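You operate a simulated robot arm through the tools that you are given. There is no shell and no other tool. Be economical: measure what you need, move in short steps, check, and stop when the job is done.

The job below is to be done with a simulated two-armed robot. You get a single attempt, and the scene is never put back.

JOB
Label the brown carton, then carry it to the cabinet top with both hands.
Fine: take the label whose size the order card names, lay that label square in the frame, rub it down with the teal pad, put the pad back; set the carton down at the aisle edge, printed side to the aisle. Set down upright: teal pad. What is to be rubbed or washed off counts as gone when no trace of it is left.

The check looks at the end state, three seconds after you hand in, the way a careful person would. Anything else that was tipped, shoved, dropped, spilled or broken makes it a failure.

ROBOT AND FRAMES
Two 7-joint arms with two-finger parallel grippers on one trunk, on a base that drives. Base frame: it is fixed to the floor where the robot stands at the start and does not move with it; the origin is under the middle of the robot, x ahead of it, y to its left, z up. Readings come in mm, degrees, newtons and seconds.
The left shoulder is at the start at [50, 187, 1160], the right one opposite. With the tool pointing down near the work surface each hand reaches from about 100 to 660 mm from the robot's upright axis, wherever it stands, measured 20 degrees to its own side. Places, roughly: cabinet top [-1400, -400, 600]; frame on the brown carton [600, -200, 1000]; teal pad (5x4x7 cm) [500, 500, 900]. Payload 3.43 kg a hand.
Tool frame (each hand has its own): the origin (TCP) lies between the finger pads and is the grasp point; the fingertips stand 30 mm ahead of it; z points along the fingers, y is the line along which they close. Largest opening 94 mm; finger width 28, thickness 10; the body of the gripper, 50 by 96 mm, starts 55 mm behind the TCP.
Orientation is that of the tool frame in the base frame, as a unit quaternion [w, x, y, z]. With the fingers straight down and closing along the base's y, the tool's x points along the base's -x, its y along +y and its z along -z.

CONTROLS
- The arms move only by the tool step_arm. It takes "left_series", "right_series" or both (then of equal length, played together; a hand with none holds still); each is a list of rows, each a list of 3 entries, a list of its own where there are three numbers: the shift along the tool's x, y, z in units of 20 mm (1.0 is 20 mm), then the turn, a rotation vector about the tool's x, y, z in units of 8 degrees (1.0 is 8 degrees), then the finger opening in mm, from 0 to 94. In form: [[[tx, ty, tz], [wx, wy, wz], gripper], ...]. A call has 1 to 20 rows; each row shifts and turns the commanded pose from where the row before left it, along the tool's axes as they then stand. A call with a number of a shift or a turn outside -1 to 1 is refused whole. A row lasts 0.2 s, in which the tool goes at most 50 mm and 8.6 degrees; a call with a longer step from one row to the next is refused whole, and so is a gripper value outside its range. Where a pose cannot be reached the arm comes as near as it can. A force on the tool above 40 N (or 10 N above the force at the start of the call, whichever is more), or a blocked arm, ends the call early, and 0.2 s more pass. The fingers move at their own pace (about 153 mm/s each) and stop on an object; they squeeze with about 24 N. The grip force told is the motor's: it shows also when the fingers shut on nothing. Time passes only in rows, and 0.2 s behind the last, so rows that do not move let the fingers close. The reply holds the time, the measured pose of the TCP, the force on the tool along the base axes, the opening and the grip force, in the units named above and with some noise, with the torque about the TCP (base axes, N m) and any sound that the robot's microphone picked up, and new pictures: "views" is both (left out), scene, wrist or none (wrist: the cameras of the hands that moved).
- Cameras (640 x 400 px; columns grow to the right, rows downward): "scene" is now at [158.1, -2.1, 1343.5]; the picture's right is [-0.09, -1.00, 0.00], its down [-0.33, 0.03, -0.94] and it looks along [0.94, -0.08, -0.34] (base axes); focal length 214 px, centre (320, 200). "left" rides on the left gripper at [76, -14, -102] in its tool frame; the picture's right is [0.18, 0.98, 0.00], its down [-0.75, 0.14, -0.64] and it looks along [-0.63, 0.12, 0.77] (tool axes); focal length 243 px, centre (320, 200). "right" rides on the right gripper at [76, 14, -103] in its tool frame; the picture's right is [-0.18, 0.98, 0.00], its down [-0.75, -0.14, -0.64] and it looks along [-0.63, -0.12, 0.77] (tool axes); focal length 243 px, centre (320, 200). There is no depth. A picture from a camera that has moved, and an enlarged one, comes with that camera's place and axes in the base frame and with its lens. The place of the scene camera against the robot may be out by one fixed shift of up to 12 mm in any direction.
- move_column(by): slides the trunk up (or, below 0, down) by that many mm; the arms and the scene camera ride with it, the base frame stays. It gives what a move gives, with no picture.
- roll_base(legs): drives the robot by 1 to 6 legs, each [ahead, left, turn to the left] in mm, mm and degrees, along the robot's own axes; the way and the turn of a leg run together, so that a leg with both is an arc; at most 1500 mm and 180 degrees a leg. The arms and the cameras ride along, it lands a little off, and it stops where it bumps. It gives what a move gives, and a new picture of the scene camera.
- pan_tilt(pan, tilt): turns the head with the scene camera to pan (to the left, within 80 degrees either way) and tilt (down, from -29 to 69), counted from straight ahead of the robot. It gives what a move gives, and a new picture of the scene camera.
- enlarge(camera, box): a new picture of the part [left, top, right, bottom] of that camera's present view, enlarged. It takes no simulated time.
- close_job(): hands the job in; it is judged then, once.

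Go step by step. Nothing tells you exact positions but the pictures and the camera data: compare them with the known pose of the tool, close in by small moves and look again before you grip or let go. The budget is 120 turns and 260 pictures, counting those below and the enlarged ones. Unless the task says otherwise, let go and move clear before handing in, and close with one line.

The tools are called after "Call:" as a command line: name --argument value ..., lists and objects as JSON in quotes. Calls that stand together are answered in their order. step_arm: Moves the arms, as the interface text tells. Its arguments: {"type":"object","properties":{"left_series":{"type":"array","items":{"type":"array"}},"right_series":{"type":"array","items":{"type":"array"}},"views":{"type":"string","enum":["both","scene","wrist","none"]}},"required":[]} The other tools are called the same way: move_column (by) slides the trunk up or down; roll_base (legs) drives the base; pan_tilt (pan, tilt) turns the head that bears the scene camera; enlarge (camera, box) takes an enlarged picture of a part of a camera's view; close_job () hands the job in.

At the start:

```text
time: 0.0
left_tool_pos: [362.8, 176.5, 1283.4]
left_tcp_rot: [0.0, -0.001, 1.0, 0.001]
left_contact_force: [0.2, -0.2, -0.4]
left_ft_torque: [0.02, -0.01, 0.0]
left_opening: 94.1
left_finger_force: 0.2
right_tool_pos: [381.7, -128.7, 1266.6]
right_tcp_rot: [0.0, -0.001, 1.0, 0.001]
right_contact_force: [0.4, -0.4, 0.0]
right_ft_torque: [0.02, -0.04, -0.02]
right_opening: 94.1
right_finger_force: 0.0
trunk travel left (down, up): [-375.0, 57.0]
robot x, y, heading: [-2.8, -4.5, 0.1]
head pan, tilt: [-5.0, 19.6]
```

scene: 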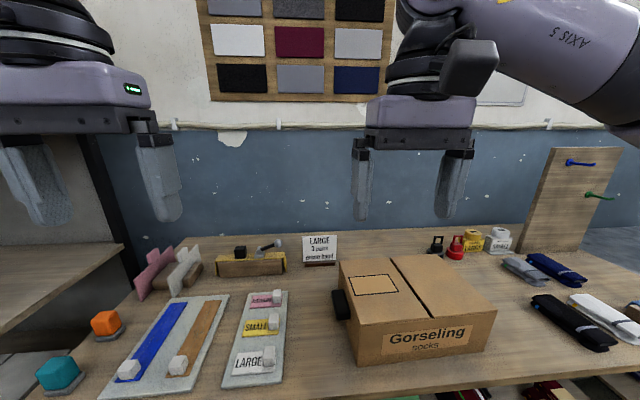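
right: 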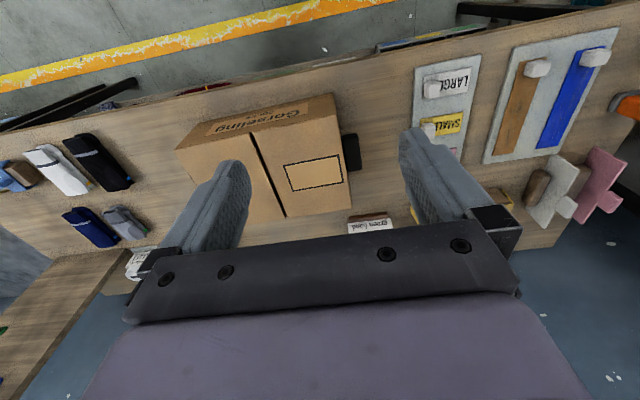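
left: 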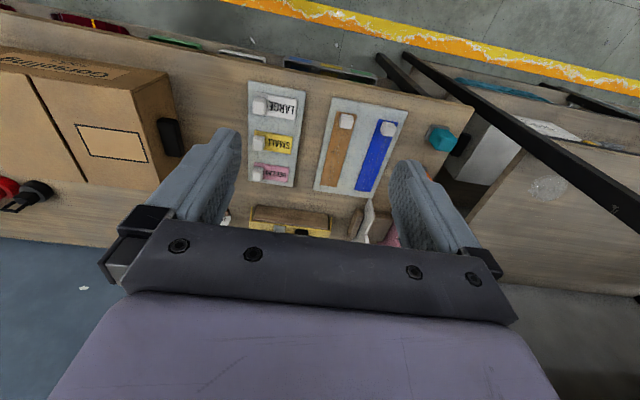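

The order card seems to read LARGE, the labels lie on a grey board beside the carton, and the teal pad is at the far left. I'll enlarge the key parts first.

Call:
enlarge --camera "scene" --box '[200, 220, 360, 320]'

Call:
enlarge --camera "scene" --box '[20, 270, 300, 400]'

Call:
enlarge --camera "scene" --box '[310, 230, 510, 370]'

Call:
enlarge --camera "left" --box '[220, 60, 480, 240]'

```text
4.00 times, centred on (280, 270) of scene
camera zoom: at [158.1, -2.1, 1343.5], right [-0.09, -1.0, 0.0], down [-0.33, 0.03, -0.94], along [0.94, -0.08, -0.34], focal length 858 px, centre (480, -80)
```

zoom: 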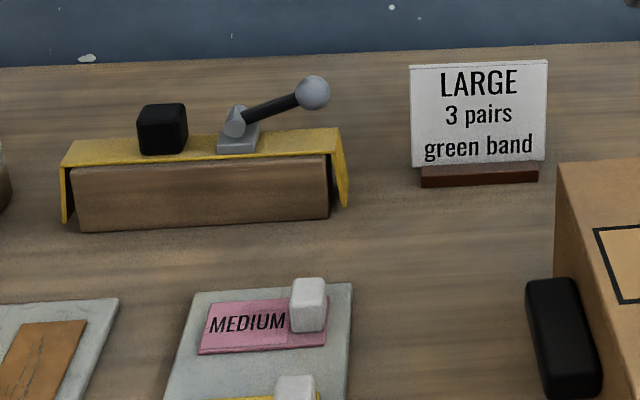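

```text
2.29 times, centred on (160, 335) of scene
camera zoom: at [158.1, -2.1, 1343.5], right [-0.09, -1.0, 0.0], down [-0.33, 0.03, -0.94], along [0.94, -0.08, -0.34], focal length 490 px, centre (686, -109)
```

zoom: 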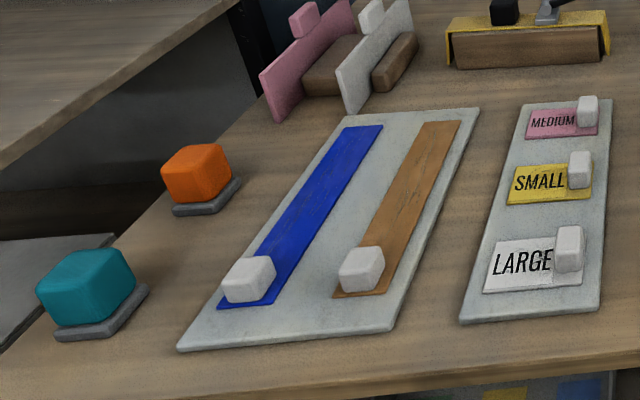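

```text
2.86 times, centred on (410, 300) of scene
camera zoom: at [158.1, -2.1, 1343.5], right [-0.09, -1.0, 0.0], down [-0.33, 0.03, -0.94], along [0.94, -0.08, -0.34], focal length 613 px, centre (63, -86)
```

zoom: 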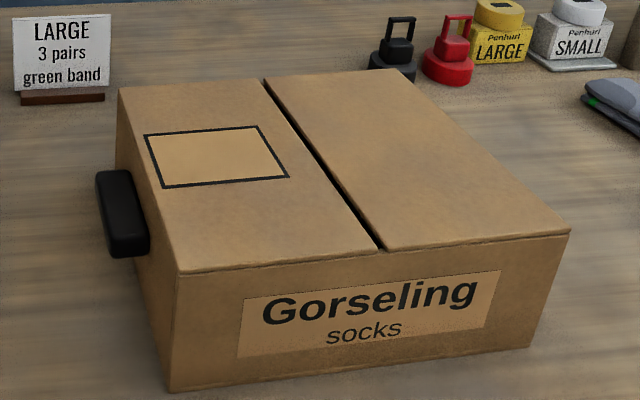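

```text
2.22 times, centred on (350, 150) of left
camera zoom: at [286.2, 162.5, 1384.5], right [-0.18, 0.98, 0.0], down [0.75, 0.14, 0.64], along [0.63, 0.12, -0.77], focal length 539 px, centre (253, 311)
```

zoom: 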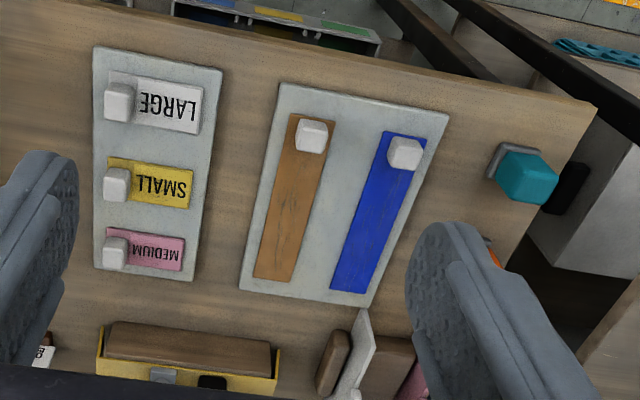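

The card says LARGE. The LARGE label's grey tab is at roughly (447, 76). I'll bring the right hand above it and move the left hand out of the way.

Call:
step_arm --right_series '[[[-0.295, 0.932, 0.682], [0, 0, 0], 94], [[-0.295, 0.932, 0.682], [0, 0, 0], 94], [[-0.295, 0.932, 0.682], [0, 0, 0], 94], [[-0.295, 0.932, 0.682], [0, 0, 0], 94], [[-0.295, 0.932, 0.682], [0, 0, 0], 94], [[-0.295, 0.932, 0.682], [0, 0, 0], 94], [[-0.295, 0.932, 0.682], [0, 0, 0], 94], [[-0.295, 0.932, 0.682], [0, 0, 0], 94], [[-0.295, 0.932, 0.682], [0, 0, 0], 94], [[-0.295, 0.932, 0.682], [0, 0, 0], 94], [[-0.295, 0.932, 0.682], [0, 0, 0], 94]]' --left_series '[[[0, 0.9, 0], [0, 0, 0], 94], [[0, 0.9, 0], [0, 0, 0], 94], [[0, 0.9, 0], [0, 0, 0], 94], [[0, 0.9, 0], [0, 0, 0], 94], [[0, 0.9, 0], [0, 0, 0], 94], [[0, 0.9, 0], [0, 0, 0], 94], [[0, 0.9, 0], [0, 0, 0], 94], [[0, 0.9, 0], [0, 0, 0], 94], [[0, 0.9, 0], [0, 0, 0], 94], [[0, 0.9, 0], [0, 0, 0], 94], [[0, 0.9, 0], [0, 0, 0], 94]]' --views "both"

```text
time: 2.4
left_tool_pos: [363.4, 375.9, 1282.0]
left_tcp_rot: [0.0, 0.0, 1.0, -0.001]
left_contact_force: [-0.2, -0.3, 0.4]
left_ft_torque: [-0.02, 0.02, -0.01]
left_opening: 94.0
left_finger_force: 0.0
right_tool_pos: [445.5, 76.7, 1118.2]
right_tcp_rot: [0.0, 0.0, 1.0, 0.001]
right_contact_force: [0.3, 0.2, 0.8]
right_ft_torque: [-0.05, -0.01, 0.0]
right_opening: 94.2
right_finger_force: 0.1
trunk travel left (down, up): [-375.0, 57.0]
robot x, y, heading: [-1.8, -0.5, 0.2]
head pan, tilt: [-5.0, 19.6]
camera scene: at [158.1, -1.3, 1343.5], right [-0.09, -1.0, 0.0], down [-0.33, 0.03, -0.94], along [0.94, -0.08, -0.34], focal length 214 px, centre (320, 200)
camera right: at [370.3, 90.9, 1220.5], right [0.18, 0.98, 0.0], down [0.75, -0.14, 0.64], along [0.63, -0.12, -0.77], focal length 243 px, centre (320, 200)
camera left: at [288.1, 361.6, 1382.1], right [-0.18, 0.98, 0.0], down [0.75, 0.14, 0.64], along [0.63, 0.12, -0.77], focal length 243 px, centre (320, 200)
```

scene: 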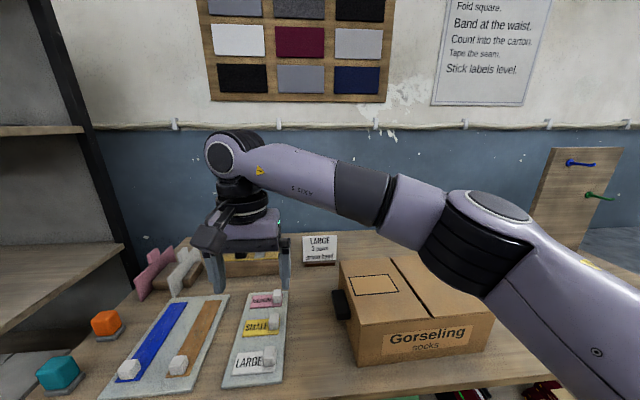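
right: 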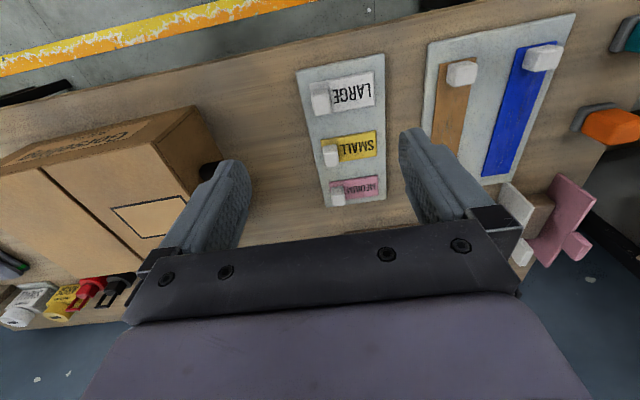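
left: 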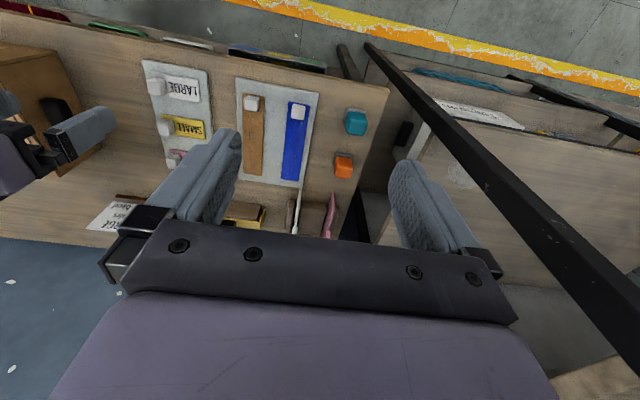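

The LARGE tab is now around (470, 70). I'll move in over it and look again.

Call:
step_arm --right_series '[[[-0.25, -0.06, 1], [0, 0, 0], 70], [[-0.25, -0.06, 1], [0, 0, 0], 70], [[-0.25, -0.06, 1], [0, 0, 0], 70], [[-0.25, -0.06, 1], [0, 0, 0], 70], [[-0.25, -0.06, 1], [0, 0, 0], 70], [[-0.25, -0.06, 1], [0, 0, 0], 70]]' --views "wrist"

Call:
enlarge --camera "right" --box '[220, 60, 420, 185]'

```text
time: 3.8
left_tool_pos: [363.6, 375.1, 1280.3]
left_tcp_rot: [0.001, -0.001, 1.0, 0.0]
left_contact_force: [0.1, -0.1, 0.9]
left_ft_torque: [-0.04, 0.0, 0.0]
left_opening: 94.0
left_finger_force: 0.1
right_tool_pos: [476.4, 70.1, 996.3]
right_tcp_rot: [0.001, 0.0, 1.0, 0.001]
right_contact_force: [-0.2, -0.3, 0.0]
right_ft_torque: [-0.01, 0.02, -0.01]
right_opening: 69.9
right_finger_force: 0.0
trunk travel left (down, up): [-375.0, 57.0]
robot x, y, heading: [-2.2, 4.5, 0.2]
head pan, tilt: [-5.0, 19.6]
camera right: at [400.6, 84.3, 1098.1], right [0.18, 0.98, 0.0], down [0.75, -0.14, 0.64], along [0.63, -0.12, -0.77], focal length 243 px, centre (320, 200)
```

right: 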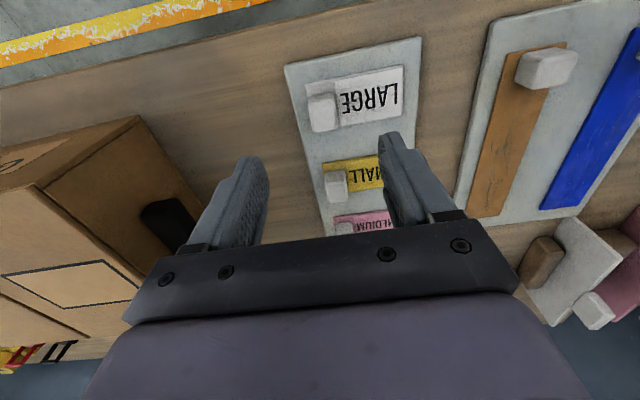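

```text
3.20 times, centred on (320, 122) of right
camera zoom: at [400.6, 84.3, 1098.1], right [0.18, 0.98, 0.0], down [0.75, -0.14, 0.64], along [0.63, -0.12, -0.77], focal length 776 px, centre (320, 448)
```

zoom: 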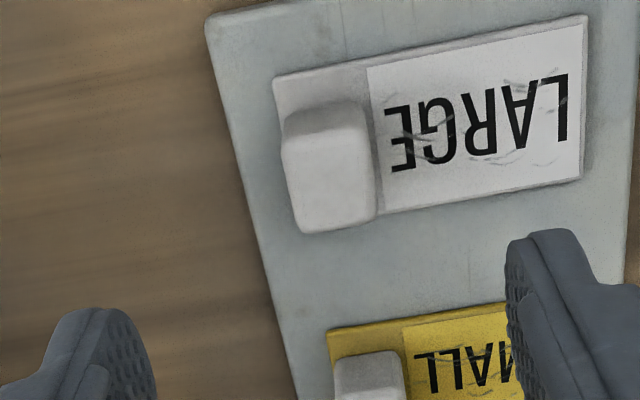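

The tab is under the hand at about (482, 71) and the label lies square to the tool. I'll go down to just above it.

Call:
step_arm --right_series '[[[-0.08, 0.02, 1], [0, 0, 0], 60], [[-0.08, 0.02, 1], [0, 0, 0], 60], [[-0.07, 0.02, 1], [0, 0, 0], 60], [[-0.07, 0, 1], [0, 0, 0], 60]]' --views "both"

Call:
enlarge --camera "scene" --box '[200, 260, 360, 390]'

```text
time: 4.8
left_tool_pos: [364.4, 374.3, 1281.2]
left_tcp_rot: [0.0, 0.0, 1.0, 0.0]
left_contact_force: [-0.8, -0.3, -0.5]
left_ft_torque: [0.01, 0.01, -0.02]
left_opening: 94.0
left_finger_force: 0.0
right_tool_pos: [483.6, 70.1, 916.9]
right_tcp_rot: [0.0, 0.002, 1.0, 0.0]
right_contact_force: [-0.3, -0.2, 0.5]
right_ft_torque: [0.0, 0.0, -0.03]
right_opening: 59.9
right_finger_force: 0.2
trunk travel left (down, up): [-375.0, 57.0]
robot x, y, heading: [2.1, 3.2, -0.1]
head pan, tilt: [-5.0, 19.6]
camera scene: at [158.2, -2.1, 1343.5], right [-0.09, -1.0, 0.0], down [-0.33, 0.03, -0.94], along [0.94, -0.08, -0.34], focal length 214 px, centre (320, 200)
camera right: at [408.6, 85.9, 1020.3], right [0.19, 0.98, 0.0], down [0.75, -0.14, 0.64], along [0.63, -0.12, -0.77], focal length 243 px, centre (320, 200)
```

scene: 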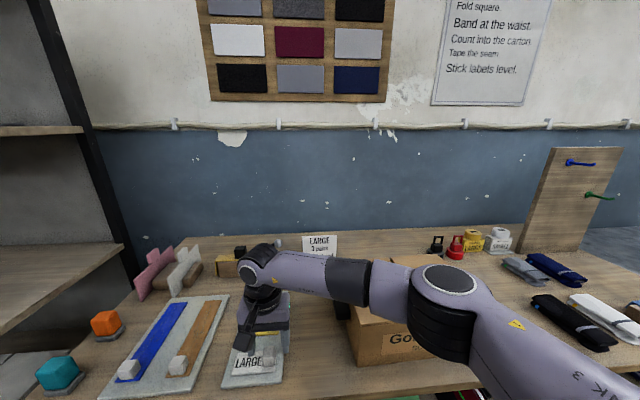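
right: 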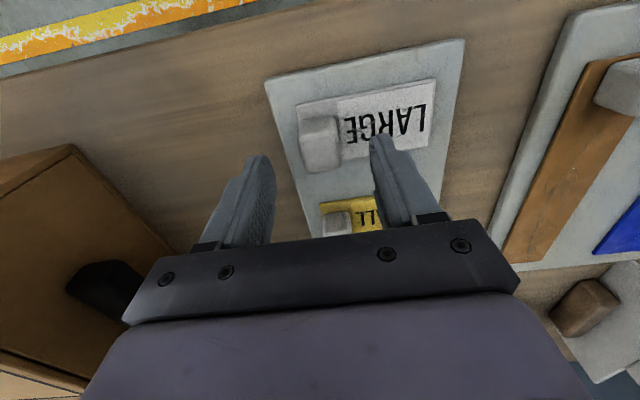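

```text
3.08 times, centred on (280, 325) of scene
camera zoom: at [158.2, -2.1, 1343.5], right [-0.09, -1.0, 0.0], down [-0.33, 0.03, -0.94], along [0.94, -0.08, -0.34], focal length 660 px, centre (443, -185)
```

zoom: 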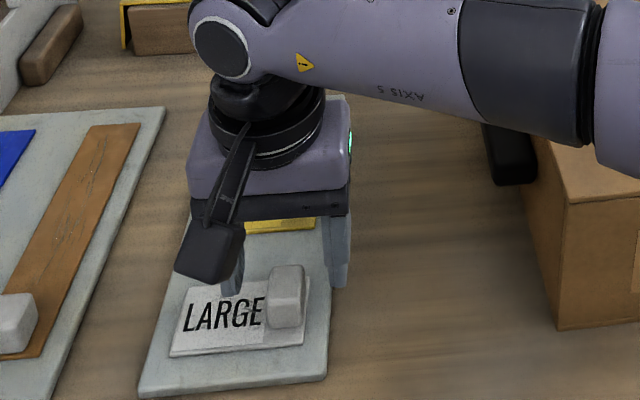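

Call:
enlarge --camera "right" --box '[240, 80, 440, 205]'

```text
3.20 times, centred on (340, 142) of right
camera zoom: at [408.6, 85.9, 1020.3], right [0.19, 0.98, 0.0], down [0.75, -0.14, 0.64], along [0.63, -0.12, -0.77], focal length 776 px, centre (256, 384)
```

zoom: 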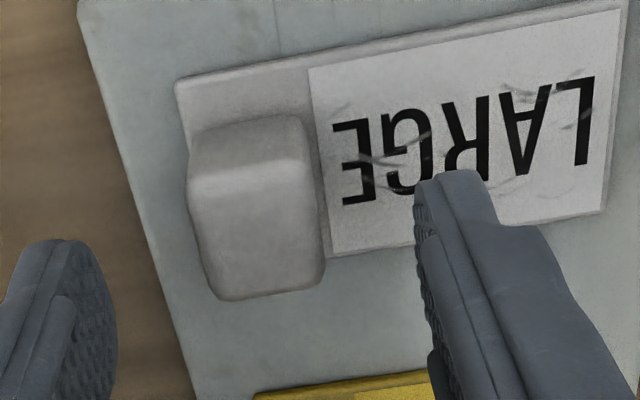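

The label is at z ≈ 867, with its tab centred near (479, 72). I'll descend a little with a small correction and close on the tab.

Call:
step_arm --right_series '[[[0.1, 0.05, 0.4], [0, 0, 0], 60], [[0.1, 0.05, 0.4], [0, 0, 0], 60], [[0, 0, 0], [0, 0, 0], 10], [[0, 0, 0], [0, 0, 0], 10], [[0, 0, 0], [0, 0, 0], 10]]' --views "both"

Call:
enlarge --camera "right" --box '[220, 90, 420, 215]'

```text
time: 6.0
left_tool_pos: [364.8, 374.5, 1281.7]
left_tcp_rot: [0.0, 0.0, 1.0, 0.0]
left_contact_force: [-0.1, -0.7, 0.5]
left_ft_torque: [0.0, 0.03, -0.01]
left_opening: 94.3
left_finger_force: 0.1
right_tool_pos: [479.3, 72.3, 901.2]
right_tcp_rot: [0.001, 0.0, 1.0, 0.001]
right_contact_force: [0.0, 0.2, -0.6]
right_ft_torque: [-0.02, 0.01, -0.01]
right_opening: 22.8
right_finger_force: 23.9
trunk travel left (down, up): [-375.0, 57.0]
robot x, y, heading: [-1.8, -1.3, 0.1]
head pan, tilt: [-5.0, 19.6]
camera scene: at [158.1, -2.1, 1343.5], right [-0.09, -1.0, 0.0], down [-0.33, 0.03, -0.94], along [0.94, -0.08, -0.34], focal length 214 px, centre (320, 200)
camera right: at [404.4, 87.1, 1003.6], right [0.18, 0.98, 0.0], down [0.75, -0.14, 0.64], along [0.63, -0.12, -0.77], focal length 243 px, centre (320, 200)
```

scene: 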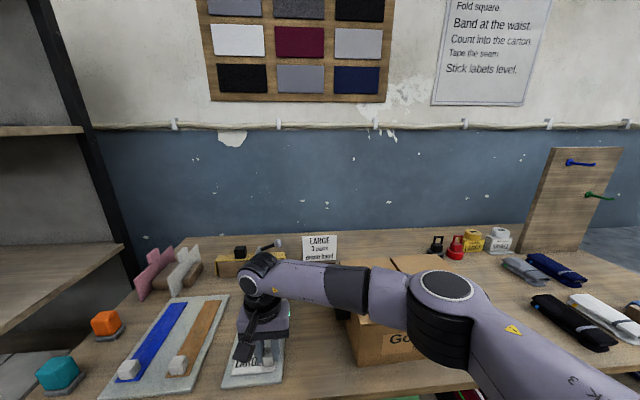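
right: 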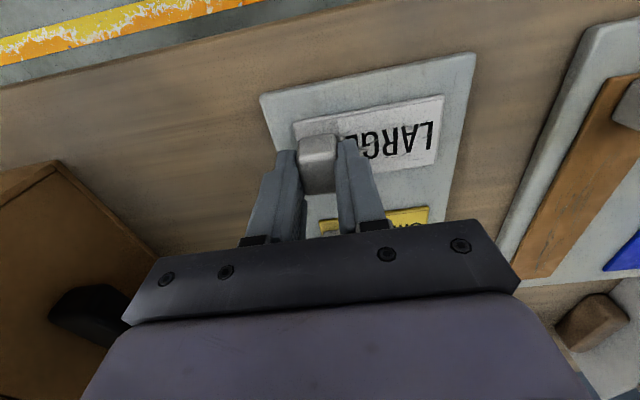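

```text
3.20 times, centred on (320, 152) of right
camera zoom: at [404.4, 87.1, 1003.6], right [0.18, 0.98, 0.0], down [0.75, -0.14, 0.64], along [0.63, -0.12, -0.77], focal length 776 px, centre (320, 352)
```

zoom: 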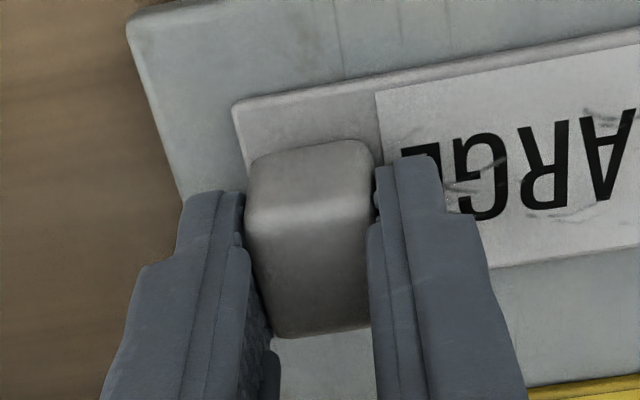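

The tab is held (22.8 mm). I'll lift straight up and check the label comes along.

Call:
step_arm --right_series '[[[0, 0, -0.3], [0, 0, 0], 10], [[0, 0, -0.5], [0, 0, 0], 10], [[0, 0, -1], [0, 0, 0], 10], [[0, 0, -1], [0, 0, 0], 10], [[0, 0, -1], [0, 0, 0], 10], [[0, 0, -1], [0, 0, 0], 10], [[0, 0, -1], [0, 0, 0], 10], [[0, 0, -1], [0, 0, 0], 10], [[0, 0, -1], [0, 0, 0], 10], [[0, -0.9, -1], [0, 0, 0], 10], [[0, -0.9, -1], [0, 0, 0], 10], [[0, -0.9, 0], [0, 0, 0], 10], [[0, -0.9, 0], [0, 0, 0], 10], [[0, -0.9, 0], [0, 0, 0], 10]]' --views "both"

Call:
enlarge --camera "right" --box '[160, 60, 480, 260]'

```text
time: 9.0
left_tool_pos: [366.0, 374.9, 1281.5]
left_tcp_rot: [0.0, 0.0, 1.0, 0.0]
left_contact_force: [0.5, 0.2, 0.3]
left_ft_torque: [0.02, -0.04, 0.04]
left_opening: 94.0
left_finger_force: 0.2
right_tool_pos: [478.7, -19.8, 1096.8]
right_tcp_rot: [0.001, 0.001, 1.0, 0.001]
right_contact_force: [0.6, 0.4, 0.0]
right_ft_torque: [0.0, 0.02, 0.01]
right_opening: 22.6
right_finger_force: 23.6
trunk travel left (down, up): [-375.0, 57.0]
robot x, y, heading: [0.1, -0.3, 0.0]
head pan, tilt: [-5.0, 19.6]
camera scene: at [158.2, -2.6, 1343.5], right [-0.09, -1.0, 0.0], down [-0.33, 0.03, -0.94], along [0.94, -0.08, -0.34], focal length 214 px, centre (320, 200)
camera right: at [403.4, -5.2, 1200.4], right [0.18, 0.98, 0.0], down [0.75, -0.14, 0.64], along [0.63, -0.12, -0.77], focal length 243 px, centre (320, 200)
```

scene: 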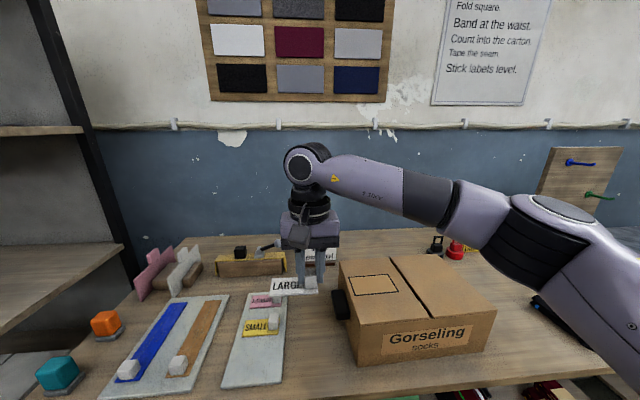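
right: 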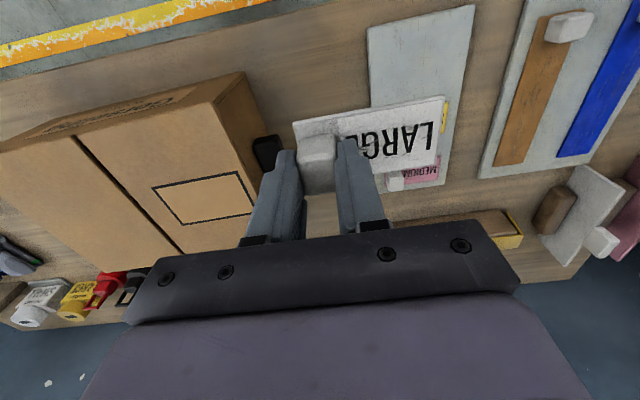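

```text
2.00 times, centred on (320, 160) of right
camera zoom: at [403.4, -5.2, 1200.4], right [0.18, 0.98, 0.0], down [0.75, -0.14, 0.64], along [0.63, -0.12, -0.77], focal length 485 px, centre (320, 280)
```

zoom: 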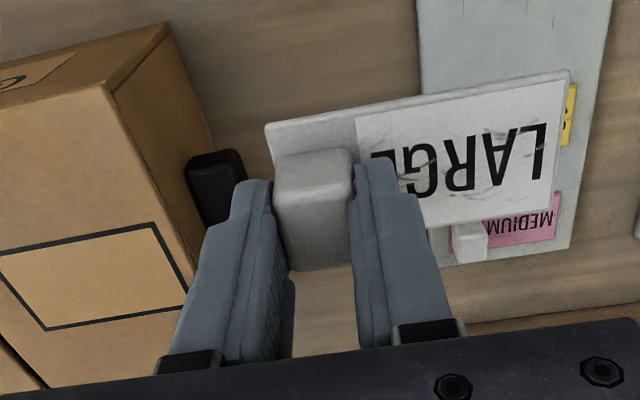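

The label came up cleanly and sits square in the hand. I'll measure the frame on the carton from here and from the scene camera.

Call:
enlarge --camera "right" --box '[120, 150, 280, 250]'

Call:
enlarge --camera "scene" --box '[320, 250, 480, 350]'

```text
4.00 times, centred on (200, 200) of right
camera zoom: at [403.4, -5.2, 1200.4], right [0.18, 0.98, 0.0], down [0.75, -0.14, 0.64], along [0.63, -0.12, -0.77], focal length 970 px, centre (800, 200)
```

zoom: 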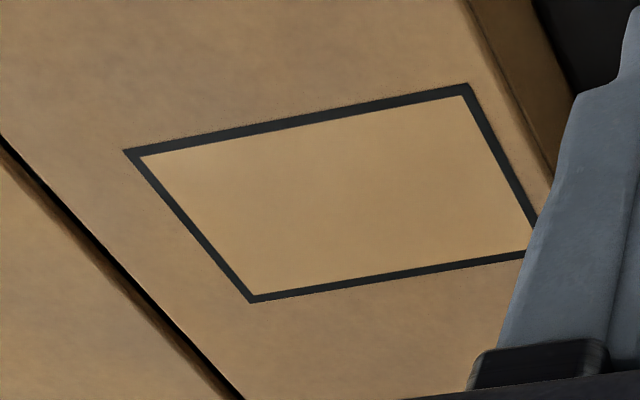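

```text
4.00 times, centred on (400, 300) of scene
camera zoom: at [158.2, -2.6, 1343.5], right [-0.09, -1.0, 0.0], down [-0.33, 0.03, -0.94], along [0.94, -0.08, -0.34], focal length 858 px, centre (0, -200)
```

zoom: 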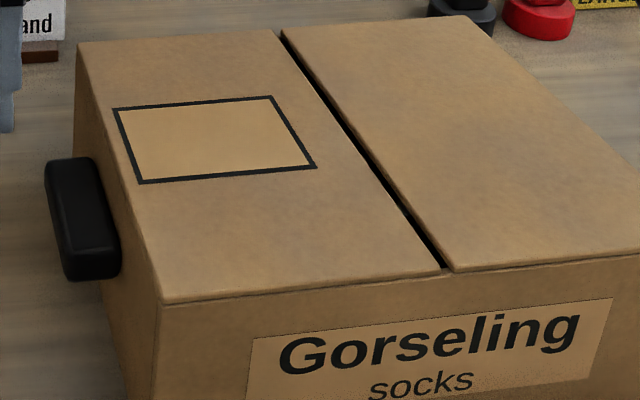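

Frame is turned about 2° counter-clockwise. I need the carton top's height, so I'll raise the hand 120 mm for a second ray.

Call:
step_arm --right_series '[[[0, 0, -1], [0, 0, 0], 10], [[0, 0, -1], [0, 0, 0], 10], [[0, 0, -1], [0, 0, 0], 10], [[0, 0, -1], [0, 0, 0], 10], [[0, 0, -1], [0, 0, 0], 10], [[0, 0, -1], [0, 0, 0], 10], [[0, 0, 0], [0, 0, 0], 10]]' --views "wrist"

Call:
enlarge --camera "right" --box '[140, 100, 300, 200]'

```text
time: 10.6
left_tool_pos: [365.2, 374.3, 1282.2]
left_tcp_rot: [0.0, 0.001, 1.0, 0.0]
left_contact_force: [-0.1, 0.0, 0.6]
left_ft_torque: [-0.05, -0.01, 0.0]
left_opening: 93.9
left_finger_force: 0.0
right_tool_pos: [478.1, -20.2, 1218.7]
right_tcp_rot: [0.001, -0.001, 1.0, 0.0]
right_contact_force: [-0.4, 0.0, -1.0]
right_ft_torque: [0.0, 0.03, 0.01]
right_opening: 22.9
right_finger_force: 24.1
trunk travel left (down, up): [-375.0, 57.0]
robot x, y, heading: [-2.0, 1.0, -0.1]
head pan, tilt: [-5.0, 19.6]
camera right: at [403.4, -4.8, 1321.2], right [0.18, 0.98, 0.0], down [0.75, -0.14, 0.64], along [0.63, -0.12, -0.77], focal length 243 px, centre (320, 200)
```

right: 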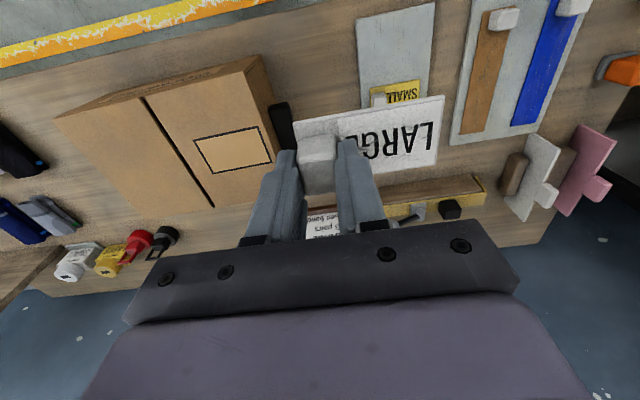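

```text
4.00 times, centred on (220, 150) of right
camera zoom: at [403.4, -4.8, 1321.2], right [0.18, 0.98, 0.0], down [0.75, -0.14, 0.64], along [0.63, -0.12, -0.77], focal length 970 px, centre (720, 400)
```

zoom: 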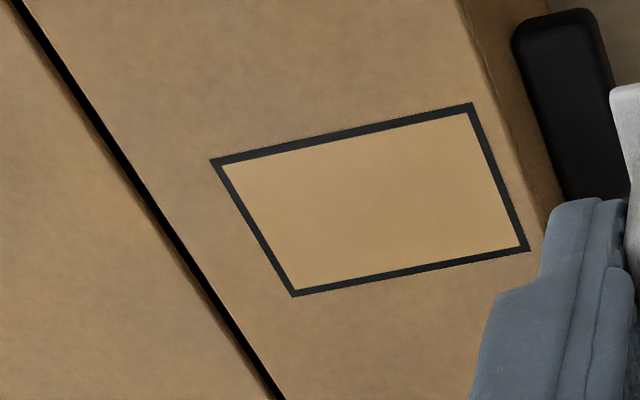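

The carton top is at z ≈ 975, with the frame centred at (564.5, -174.7) and turned +1.9°. I'll move the label over it at z ≈ 1040 with that yaw.

Call:
step_arm --right_series '[[[-0.44, -0.925, 0.5], [0, 0, 0], 10], [[-0.44, -0.925, 0.5], [0, 0, 0], 10], [[-0.44, -0.925, 1], [0, 0, 0], 10], [[-0.44, -0.925, 1], [0, 0, 0], 10], [[-0.44, -0.925, 1], [0, 0, 0], 10], [[-0.44, -0.925, 1], [0, 0, 0], 10], [[-0.44, -0.925, 1], [0, 0, 0], 10], [[-0.44, -0.925, 1], [0, 0, 0], 10], [[-0.44, -0.925, 1], [0, 0, 0], 10], [[-0.44, -0.925, 0.9], [0, 0, 0], 10], [[0, 0, 0], [0, 0, -0.2375], 10], [[0, 0, 0], [0, 0, 0], 10]]' --views "both"

Call:
enlarge --camera "right" --box '[220, 60, 480, 220]'

Call:
enlarge --camera "scene" --box '[320, 240, 480, 340]'

```text
time: 13.2
left_tool_pos: [364.4, 375.6, 1281.0]
left_tcp_rot: [0.001, 0.0, 1.0, 0.0]
left_contact_force: [0.3, 0.0, -0.2]
left_ft_torque: [0.02, -0.02, -0.02]
left_opening: 94.2
left_finger_force: 0.1
right_tool_pos: [566.8, -203.2, 1040.6]
right_tcp_rot: [0.0, -0.016, 1.0, 0.001]
right_contact_force: [0.8, -0.1, -0.2]
right_ft_torque: [-0.02, 0.03, -0.01]
right_opening: 22.7
right_finger_force: 24.4
trunk travel left (down, up): [-375.0, 57.0]
robot x, y, heading: [-3.5, -0.1, 0.0]
head pan, tilt: [-5.0, 19.6]
camera scene: at [158.2, -2.2, 1343.5], right [-0.09, -1.0, 0.0], down [-0.33, 0.03, -0.94], along [0.94, -0.08, -0.34], focal length 214 px, centre (320, 200)
camera right: at [491.4, -190.7, 1142.6], right [0.15, 0.99, 0.0], down [0.76, -0.12, 0.64], along [0.64, -0.1, -0.77], focal length 243 px, centre (320, 200)
```

scene: 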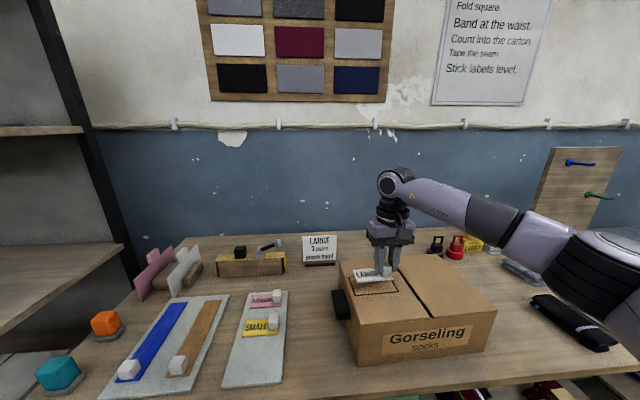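
right: 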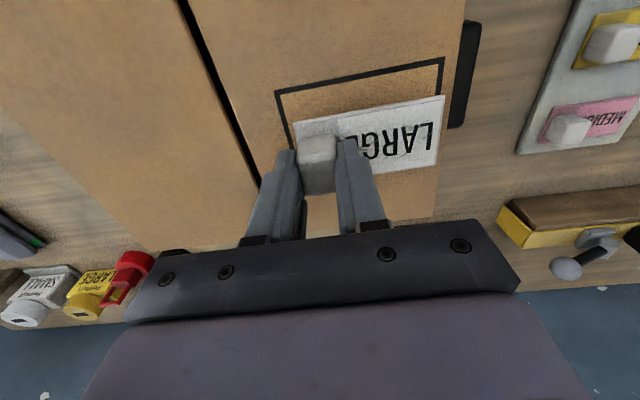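

```text
2.46 times, centred on (350, 140) of right
camera zoom: at [491.4, -190.7, 1142.6], right [0.15, 0.99, 0.0], down [0.76, -0.12, 0.64], along [0.64, -0.1, -0.77], focal length 597 px, centre (246, 348)
```

zoom: 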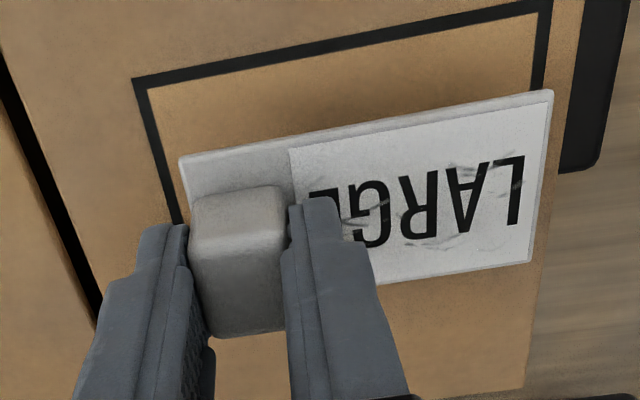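

```text
4.00 times, centred on (400, 290) of scene
camera zoom: at [158.2, -2.2, 1343.5], right [-0.09, -1.0, 0.0], down [-0.33, 0.03, -0.94], along [0.94, -0.08, -0.34], focal length 858 px, centre (0, -160)
```

zoom: 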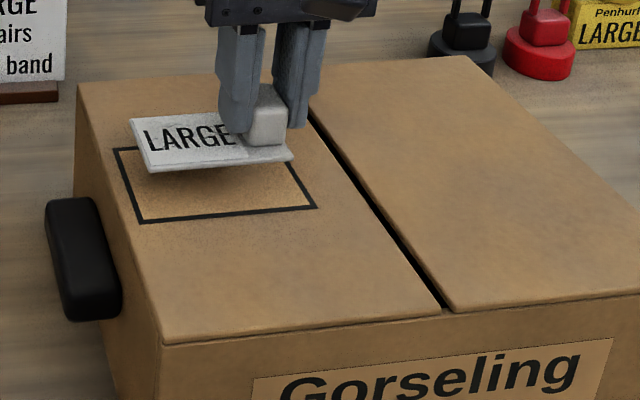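

The prediction matches. I'll lower to just above the carton.

Call:
step_arm --right_series '[[[0, -0.06, 0.6], [0, 0, 0], 10], [[0, 0, 0.5], [0, 0, 0], 10], [[0, 0, 0], [0, 0, 0], 10]]' --views "wrist"

Call:
enlarge --camera "right" --box '[220, 60, 480, 220]'

Call:
enlarge --camera "scene" --box '[330, 250, 430, 310]'

```text
time: 14.0
left_tool_pos: [365.1, 374.6, 1281.4]
left_tcp_rot: [0.0, 0.0, 1.0, 0.0]
left_contact_force: [0.0, -0.2, 0.3]
left_ft_torque: [0.0, -0.02, -0.02]
left_opening: 93.8
left_finger_force: 0.0
right_tool_pos: [567.0, -202.4, 1016.6]
right_tcp_rot: [0.0, -0.016, 1.0, 0.001]
right_contact_force: [-0.3, 0.8, -0.3]
right_ft_torque: [-0.02, 0.09, 0.02]
right_opening: 22.8
right_finger_force: 24.6
trunk travel left (down, up): [-375.0, 57.0]
robot x, y, heading: [2.1, 1.2, 0.2]
head pan, tilt: [-5.0, 19.6]
camera right: at [491.2, -190.5, 1119.7], right [0.15, 0.99, 0.0], down [0.76, -0.12, 0.64], along [0.64, -0.1, -0.77], focal length 243 px, centre (320, 200)
```

right: 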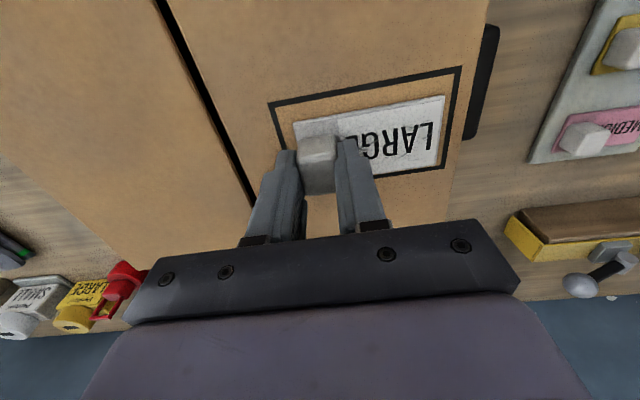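

```text
2.46 times, centred on (350, 140) of right
camera zoom: at [491.2, -190.5, 1119.7], right [0.15, 0.99, 0.0], down [0.76, -0.12, 0.64], along [0.64, -0.1, -0.77], focal length 597 px, centre (246, 348)
```

zoom: 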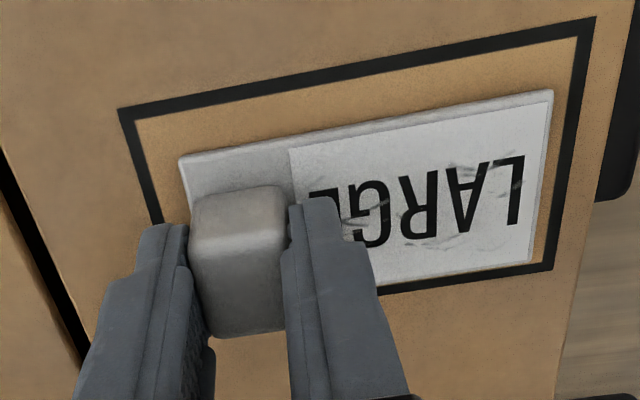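

```text
6.40 times, centred on (380, 280) of scene
camera zoom: at [158.1, -2.1, 1343.5], right [-0.09, -1.0, 0.0], down [-0.33, 0.03, -0.94], along [0.94, -0.08, -0.34], focal length 1373 px, centre (-64, -312)
```

zoom: 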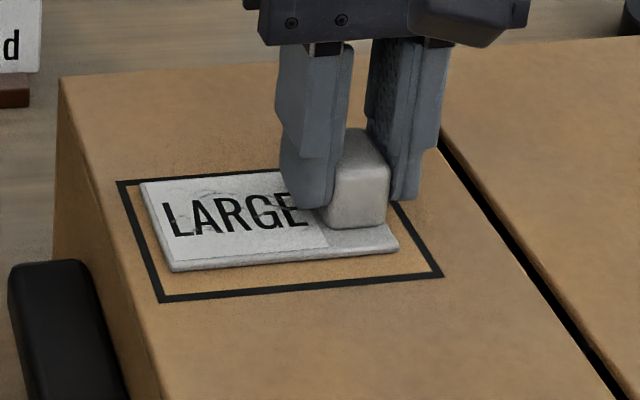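

Nearly centred; I'll correct about 2 mm right and 1.5 mm toward the robot, then lower gently to touch.

Call:
step_arm --right_series '[[[0.08, -0.09, 0], [0, 0, 0], 10], [[0, 0, 0.1], [0, 0, 0], 10], [[0, 0, 0.1], [0, 0, 0], 10], [[0, 0, 0], [0, 0, 0], 10]]' --views "wrist"

Call:
enlarge --camera "scene" --box '[330, 250, 430, 310]'

```text
time: 15.0
left_tool_pos: [363.8, 376.1, 1281.6]
left_tcp_rot: [0.0, -0.001, 1.0, -0.001]
left_contact_force: [0.1, -0.2, -0.1]
left_ft_torque: [-0.02, -0.05, -0.02]
left_opening: 93.9
left_finger_force: 0.0
right_tool_pos: [564.9, -204.5, 1015.5]
right_tcp_rot: [0.002, -0.017, 1.0, 0.002]
right_contact_force: [7.0, 5.2, 14.7]
right_ft_torque: [0.33, -0.08, -0.12]
right_opening: 22.7
right_finger_force: 23.9
trunk travel left (down, up): [-375.0, 57.0]
robot x, y, heading: [0.4, -0.9, 0.2]
head pan, tilt: [-5.0, 19.6]
camera right: at [489.2, -192.0, 1118.1], right [0.15, 0.99, 0.0], down [0.75, -0.12, 0.65], along [0.64, -0.09, -0.76], focal length 243 px, centre (320, 200)
```

right: 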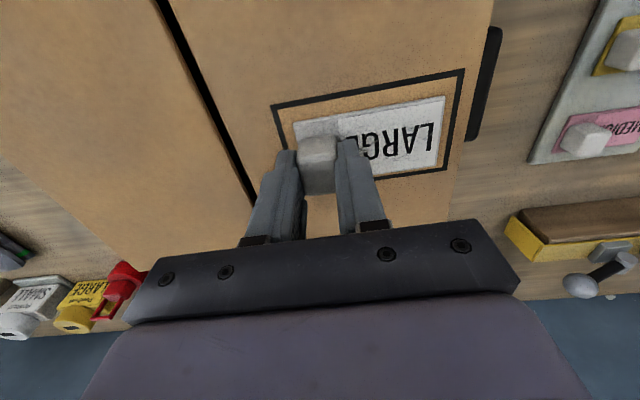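

```text
6.40 times, centred on (380, 280) of scene
camera zoom: at [157.5, -0.9, 1343.8], right [-0.09, -1.0, 0.0], down [-0.33, 0.03, -0.94], along [0.94, -0.08, -0.33], focal length 1373 px, centre (-64, -312)
```

zoom: 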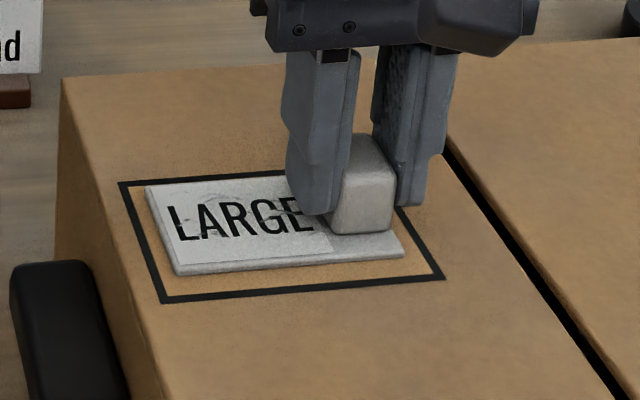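

Call:
enlarge --camera "right" --box '[240, 60, 480, 200]'

```text
2.67 times, centred on (360, 130) of right
camera zoom: at [489.2, -192.0, 1118.1], right [0.15, 0.99, 0.0], down [0.75, -0.12, 0.65], along [0.64, -0.09, -0.76], focal length 647 px, centre (213, 387)
```

zoom: 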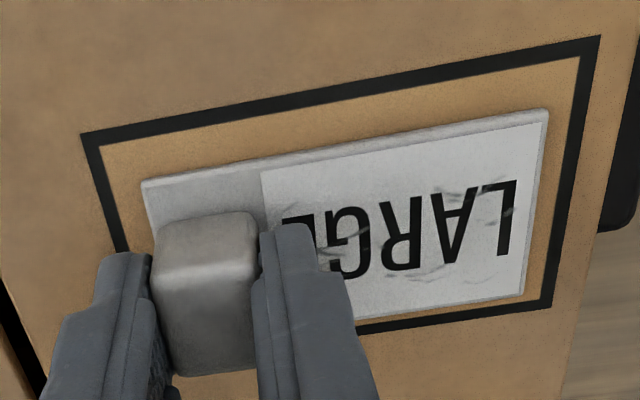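

Contact is made at z ≈ 1015. The label sits about 2.5 mm too far from the robot in the frame, so I'll lift a few mm, shift it, and set it down again.

Call:
step_arm --right_series '[[[0, 0, -0.35], [0, 0, 0], 10], [[0.13, 0, 0], [0, 0, 0], 10], [[0, 0, 0], [0, 0, 0], 10]]' --views "wrist"

Call:
enlarge --camera "right" --box '[240, 60, 480, 200]'

Call:
enlarge --camera "scene" --box '[330, 250, 430, 310]'

```text
time: 15.8
left_tool_pos: [366.0, 374.2, 1280.8]
left_tcp_rot: [-0.001, 0.001, 1.0, -0.001]
left_contact_force: [0.1, 0.0, 0.3]
left_ft_torque: [0.0, 0.0, 0.0]
left_opening: 93.9
left_finger_force: 0.0
right_tool_pos: [563.7, -206.1, 1016.9]
right_tcp_rot: [-0.002, -0.016, 1.0, 0.0]
right_contact_force: [4.7, 2.6, -7.7]
right_ft_torque: [-0.16, -0.19, -0.18]
right_opening: 22.9
right_finger_force: 24.2
trunk travel left (down, up): [-375.0, 57.0]
robot x, y, heading: [2.6, 0.6, 0.2]
head pan, tilt: [-5.0, 19.6]
camera right: at [488.5, -194.3, 1120.5], right [0.15, 0.99, 0.0], down [0.76, -0.12, 0.64], along [0.63, -0.1, -0.77], focal length 243 px, centre (320, 200)
```

right: 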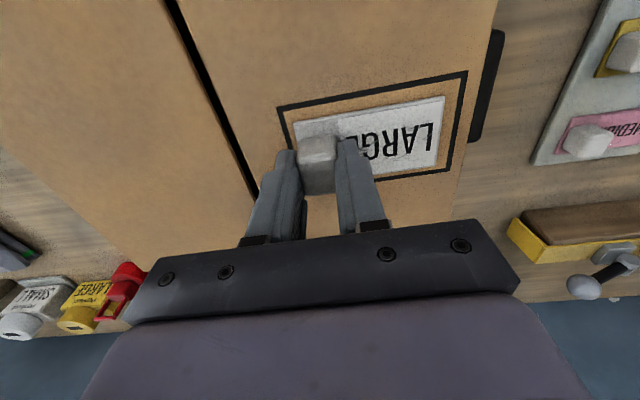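

```text
2.67 times, centred on (360, 130) of right
camera zoom: at [488.5, -194.3, 1120.5], right [0.15, 0.99, 0.0], down [0.76, -0.12, 0.64], along [0.63, -0.1, -0.77], focal length 647 px, centre (213, 387)
```

zoom: 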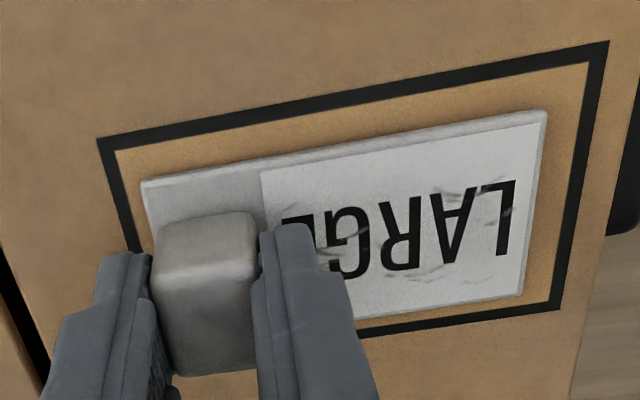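

```text
6.40 times, centred on (380, 280) of scene
camera zoom: at [159.5, -2.1, 1343.2], right [-0.09, -1.0, 0.0], down [-0.34, 0.03, -0.94], along [0.94, -0.08, -0.34], focal length 1373 px, centre (-64, -312)
```

zoom: 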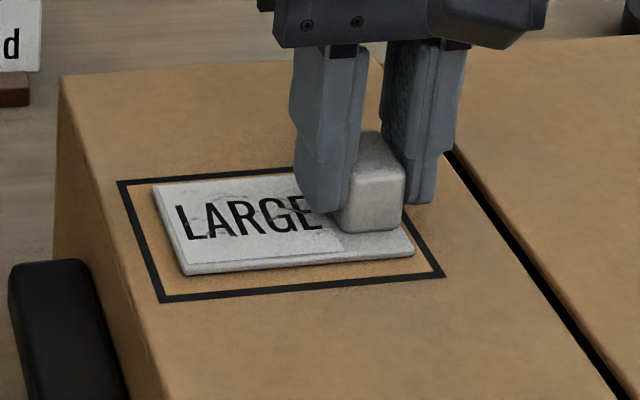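

The label drifted about 2 mm in -y and seems to cling (-8 N). I'll lift further to free it before correcting.

Call:
step_arm --right_series '[[[0, 0, -0.25], [0, 0, 0], 10], [[0, 0, -0.25], [0, 0, 0], 10], [[0, 0, 0], [0, 0, 0], 10]]' --views "wrist"

Call:
enlarge --camera "right" --box '[240, 60, 480, 200]'

Call:
enlarge --camera "scene" --box '[330, 250, 430, 310]'

```text
time: 16.6
left_tool_pos: [364.7, 374.1, 1281.6]
left_tcp_rot: [0.0, 0.0, 1.0, 0.001]
left_contact_force: [0.3, 0.0, 0.7]
left_ft_torque: [-0.01, 0.01, 0.0]
left_opening: 94.1
left_finger_force: 0.1
right_tool_pos: [562.7, -205.7, 1030.1]
right_tcp_rot: [0.001, -0.016, 1.0, 0.0]
right_contact_force: [0.0, -0.5, -0.2]
right_ft_torque: [0.01, 0.03, 0.0]
right_opening: 22.6
right_finger_force: 24.3
trunk travel left (down, up): [-375.0, 57.0]
robot x, y, heading: [-0.2, -4.8, 0.1]
head pan, tilt: [-5.0, 19.6]
camera right: at [487.1, -193.8, 1133.0], right [0.15, 0.99, 0.0], down [0.76, -0.12, 0.64], along [0.64, -0.1, -0.77], focal length 243 px, centre (320, 200)
```

right: 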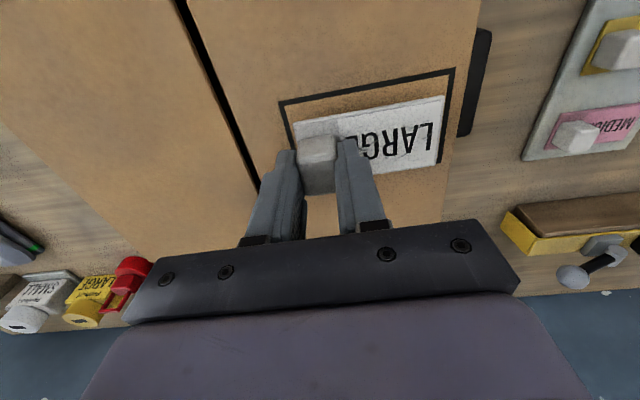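

```text
2.67 times, centred on (360, 130) of right
camera zoom: at [487.1, -193.8, 1133.0], right [0.15, 0.99, 0.0], down [0.76, -0.12, 0.64], along [0.64, -0.1, -0.77], focal length 647 px, centre (213, 387)
```

zoom: 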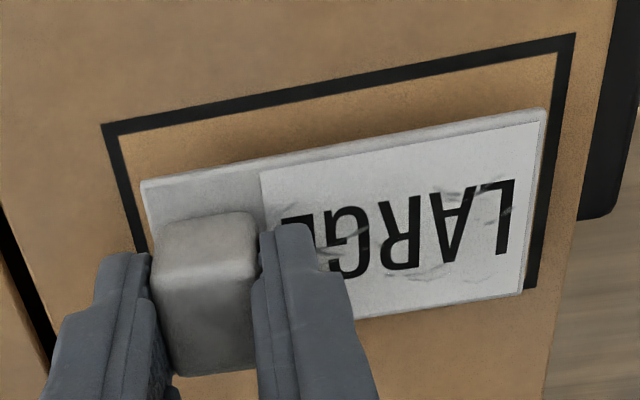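

```text
6.40 times, centred on (380, 280) of scene
camera zoom: at [158.4, -2.2, 1343.6], right [-0.09, -1.0, 0.0], down [-0.33, 0.03, -0.94], along [0.94, -0.08, -0.34], focal length 1373 px, centre (-64, -312)
```

zoom: 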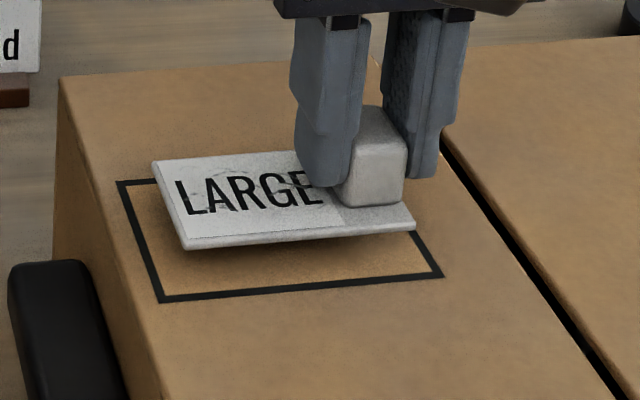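

It came free cleanly, and the carton has not moved. I'll correct slightly (-0.8, +1.1 mm), set it down and let go.

Call:
step_arm --right_series '[[[0.04, 0.055, 0], [0, 0, 0], 10], [[0, 0, 0.35], [0, 0, 0], 10], [[0, 0, 0.25], [0, 0, 0], 10], [[0, 0, 0.15], [0, 0, 0], 10], [[0, 0, 0], [0, 0, 0], 10]]' --views "wrist"

Call:
enlarge --camera "right" --box '[240, 60, 480, 200]'

Call:
enlarge --camera "scene" --box '[330, 250, 430, 310]'

```text
time: 17.8
left_tool_pos: [364.2, 374.6, 1282.1]
left_tcp_rot: [0.001, 0.0, 1.0, 0.0]
left_contact_force: [0.0, 0.0, -0.1]
left_ft_torque: [-0.03, 0.02, 0.04]
left_opening: 94.0
left_finger_force: 0.2
right_tool_pos: [561.1, -204.8, 1016.4]
right_tcp_rot: [0.002, -0.017, 1.0, 0.001]
right_contact_force: [0.8, -0.2, 9.4]
right_ft_torque: [0.07, 0.05, 0.01]
right_opening: 22.8
right_finger_force: 24.3
trunk travel left (down, up): [-375.0, 57.0]
robot x, y, heading: [-0.4, -4.5, 0.0]
head pan, tilt: [-5.0, 19.6]
camera right: at [485.8, -192.2, 1118.6], right [0.15, 0.99, 0.0], down [0.76, -0.12, 0.64], along [0.64, -0.1, -0.76], focal length 243 px, centre (320, 200)
```

right: 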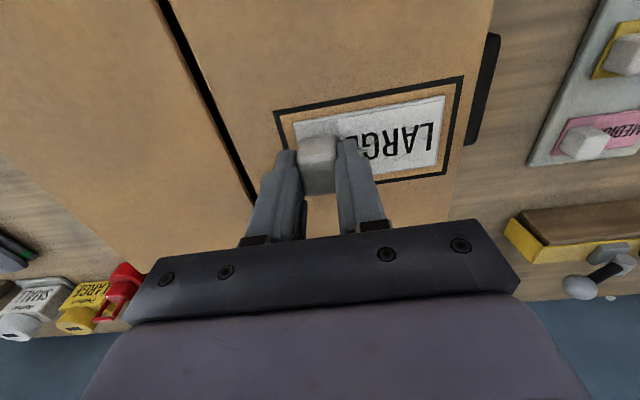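

```text
2.67 times, centred on (360, 130) of right
camera zoom: at [485.8, -192.2, 1118.6], right [0.15, 0.99, 0.0], down [0.76, -0.12, 0.64], along [0.64, -0.1, -0.76], focal length 647 px, centre (213, 387)
```

zoom: 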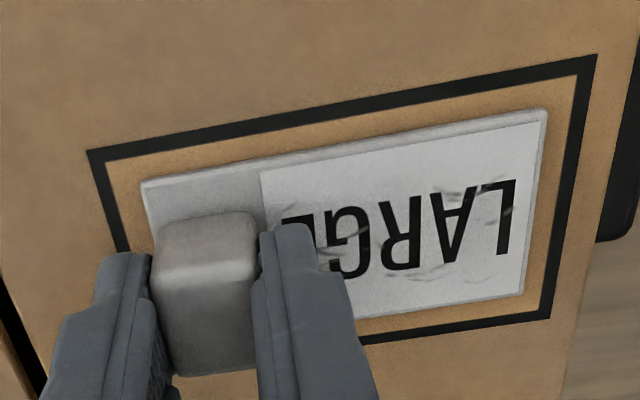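

```text
6.40 times, centred on (380, 280) of scene
camera zoom: at [157.2, -1.8, 1343.8], right [-0.09, -1.0, 0.0], down [-0.33, 0.03, -0.94], along [0.94, -0.08, -0.33], focal length 1373 px, centre (-64, -312)
```

zoom: 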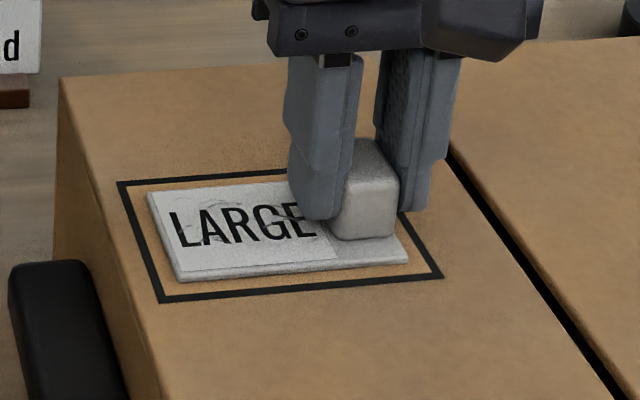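

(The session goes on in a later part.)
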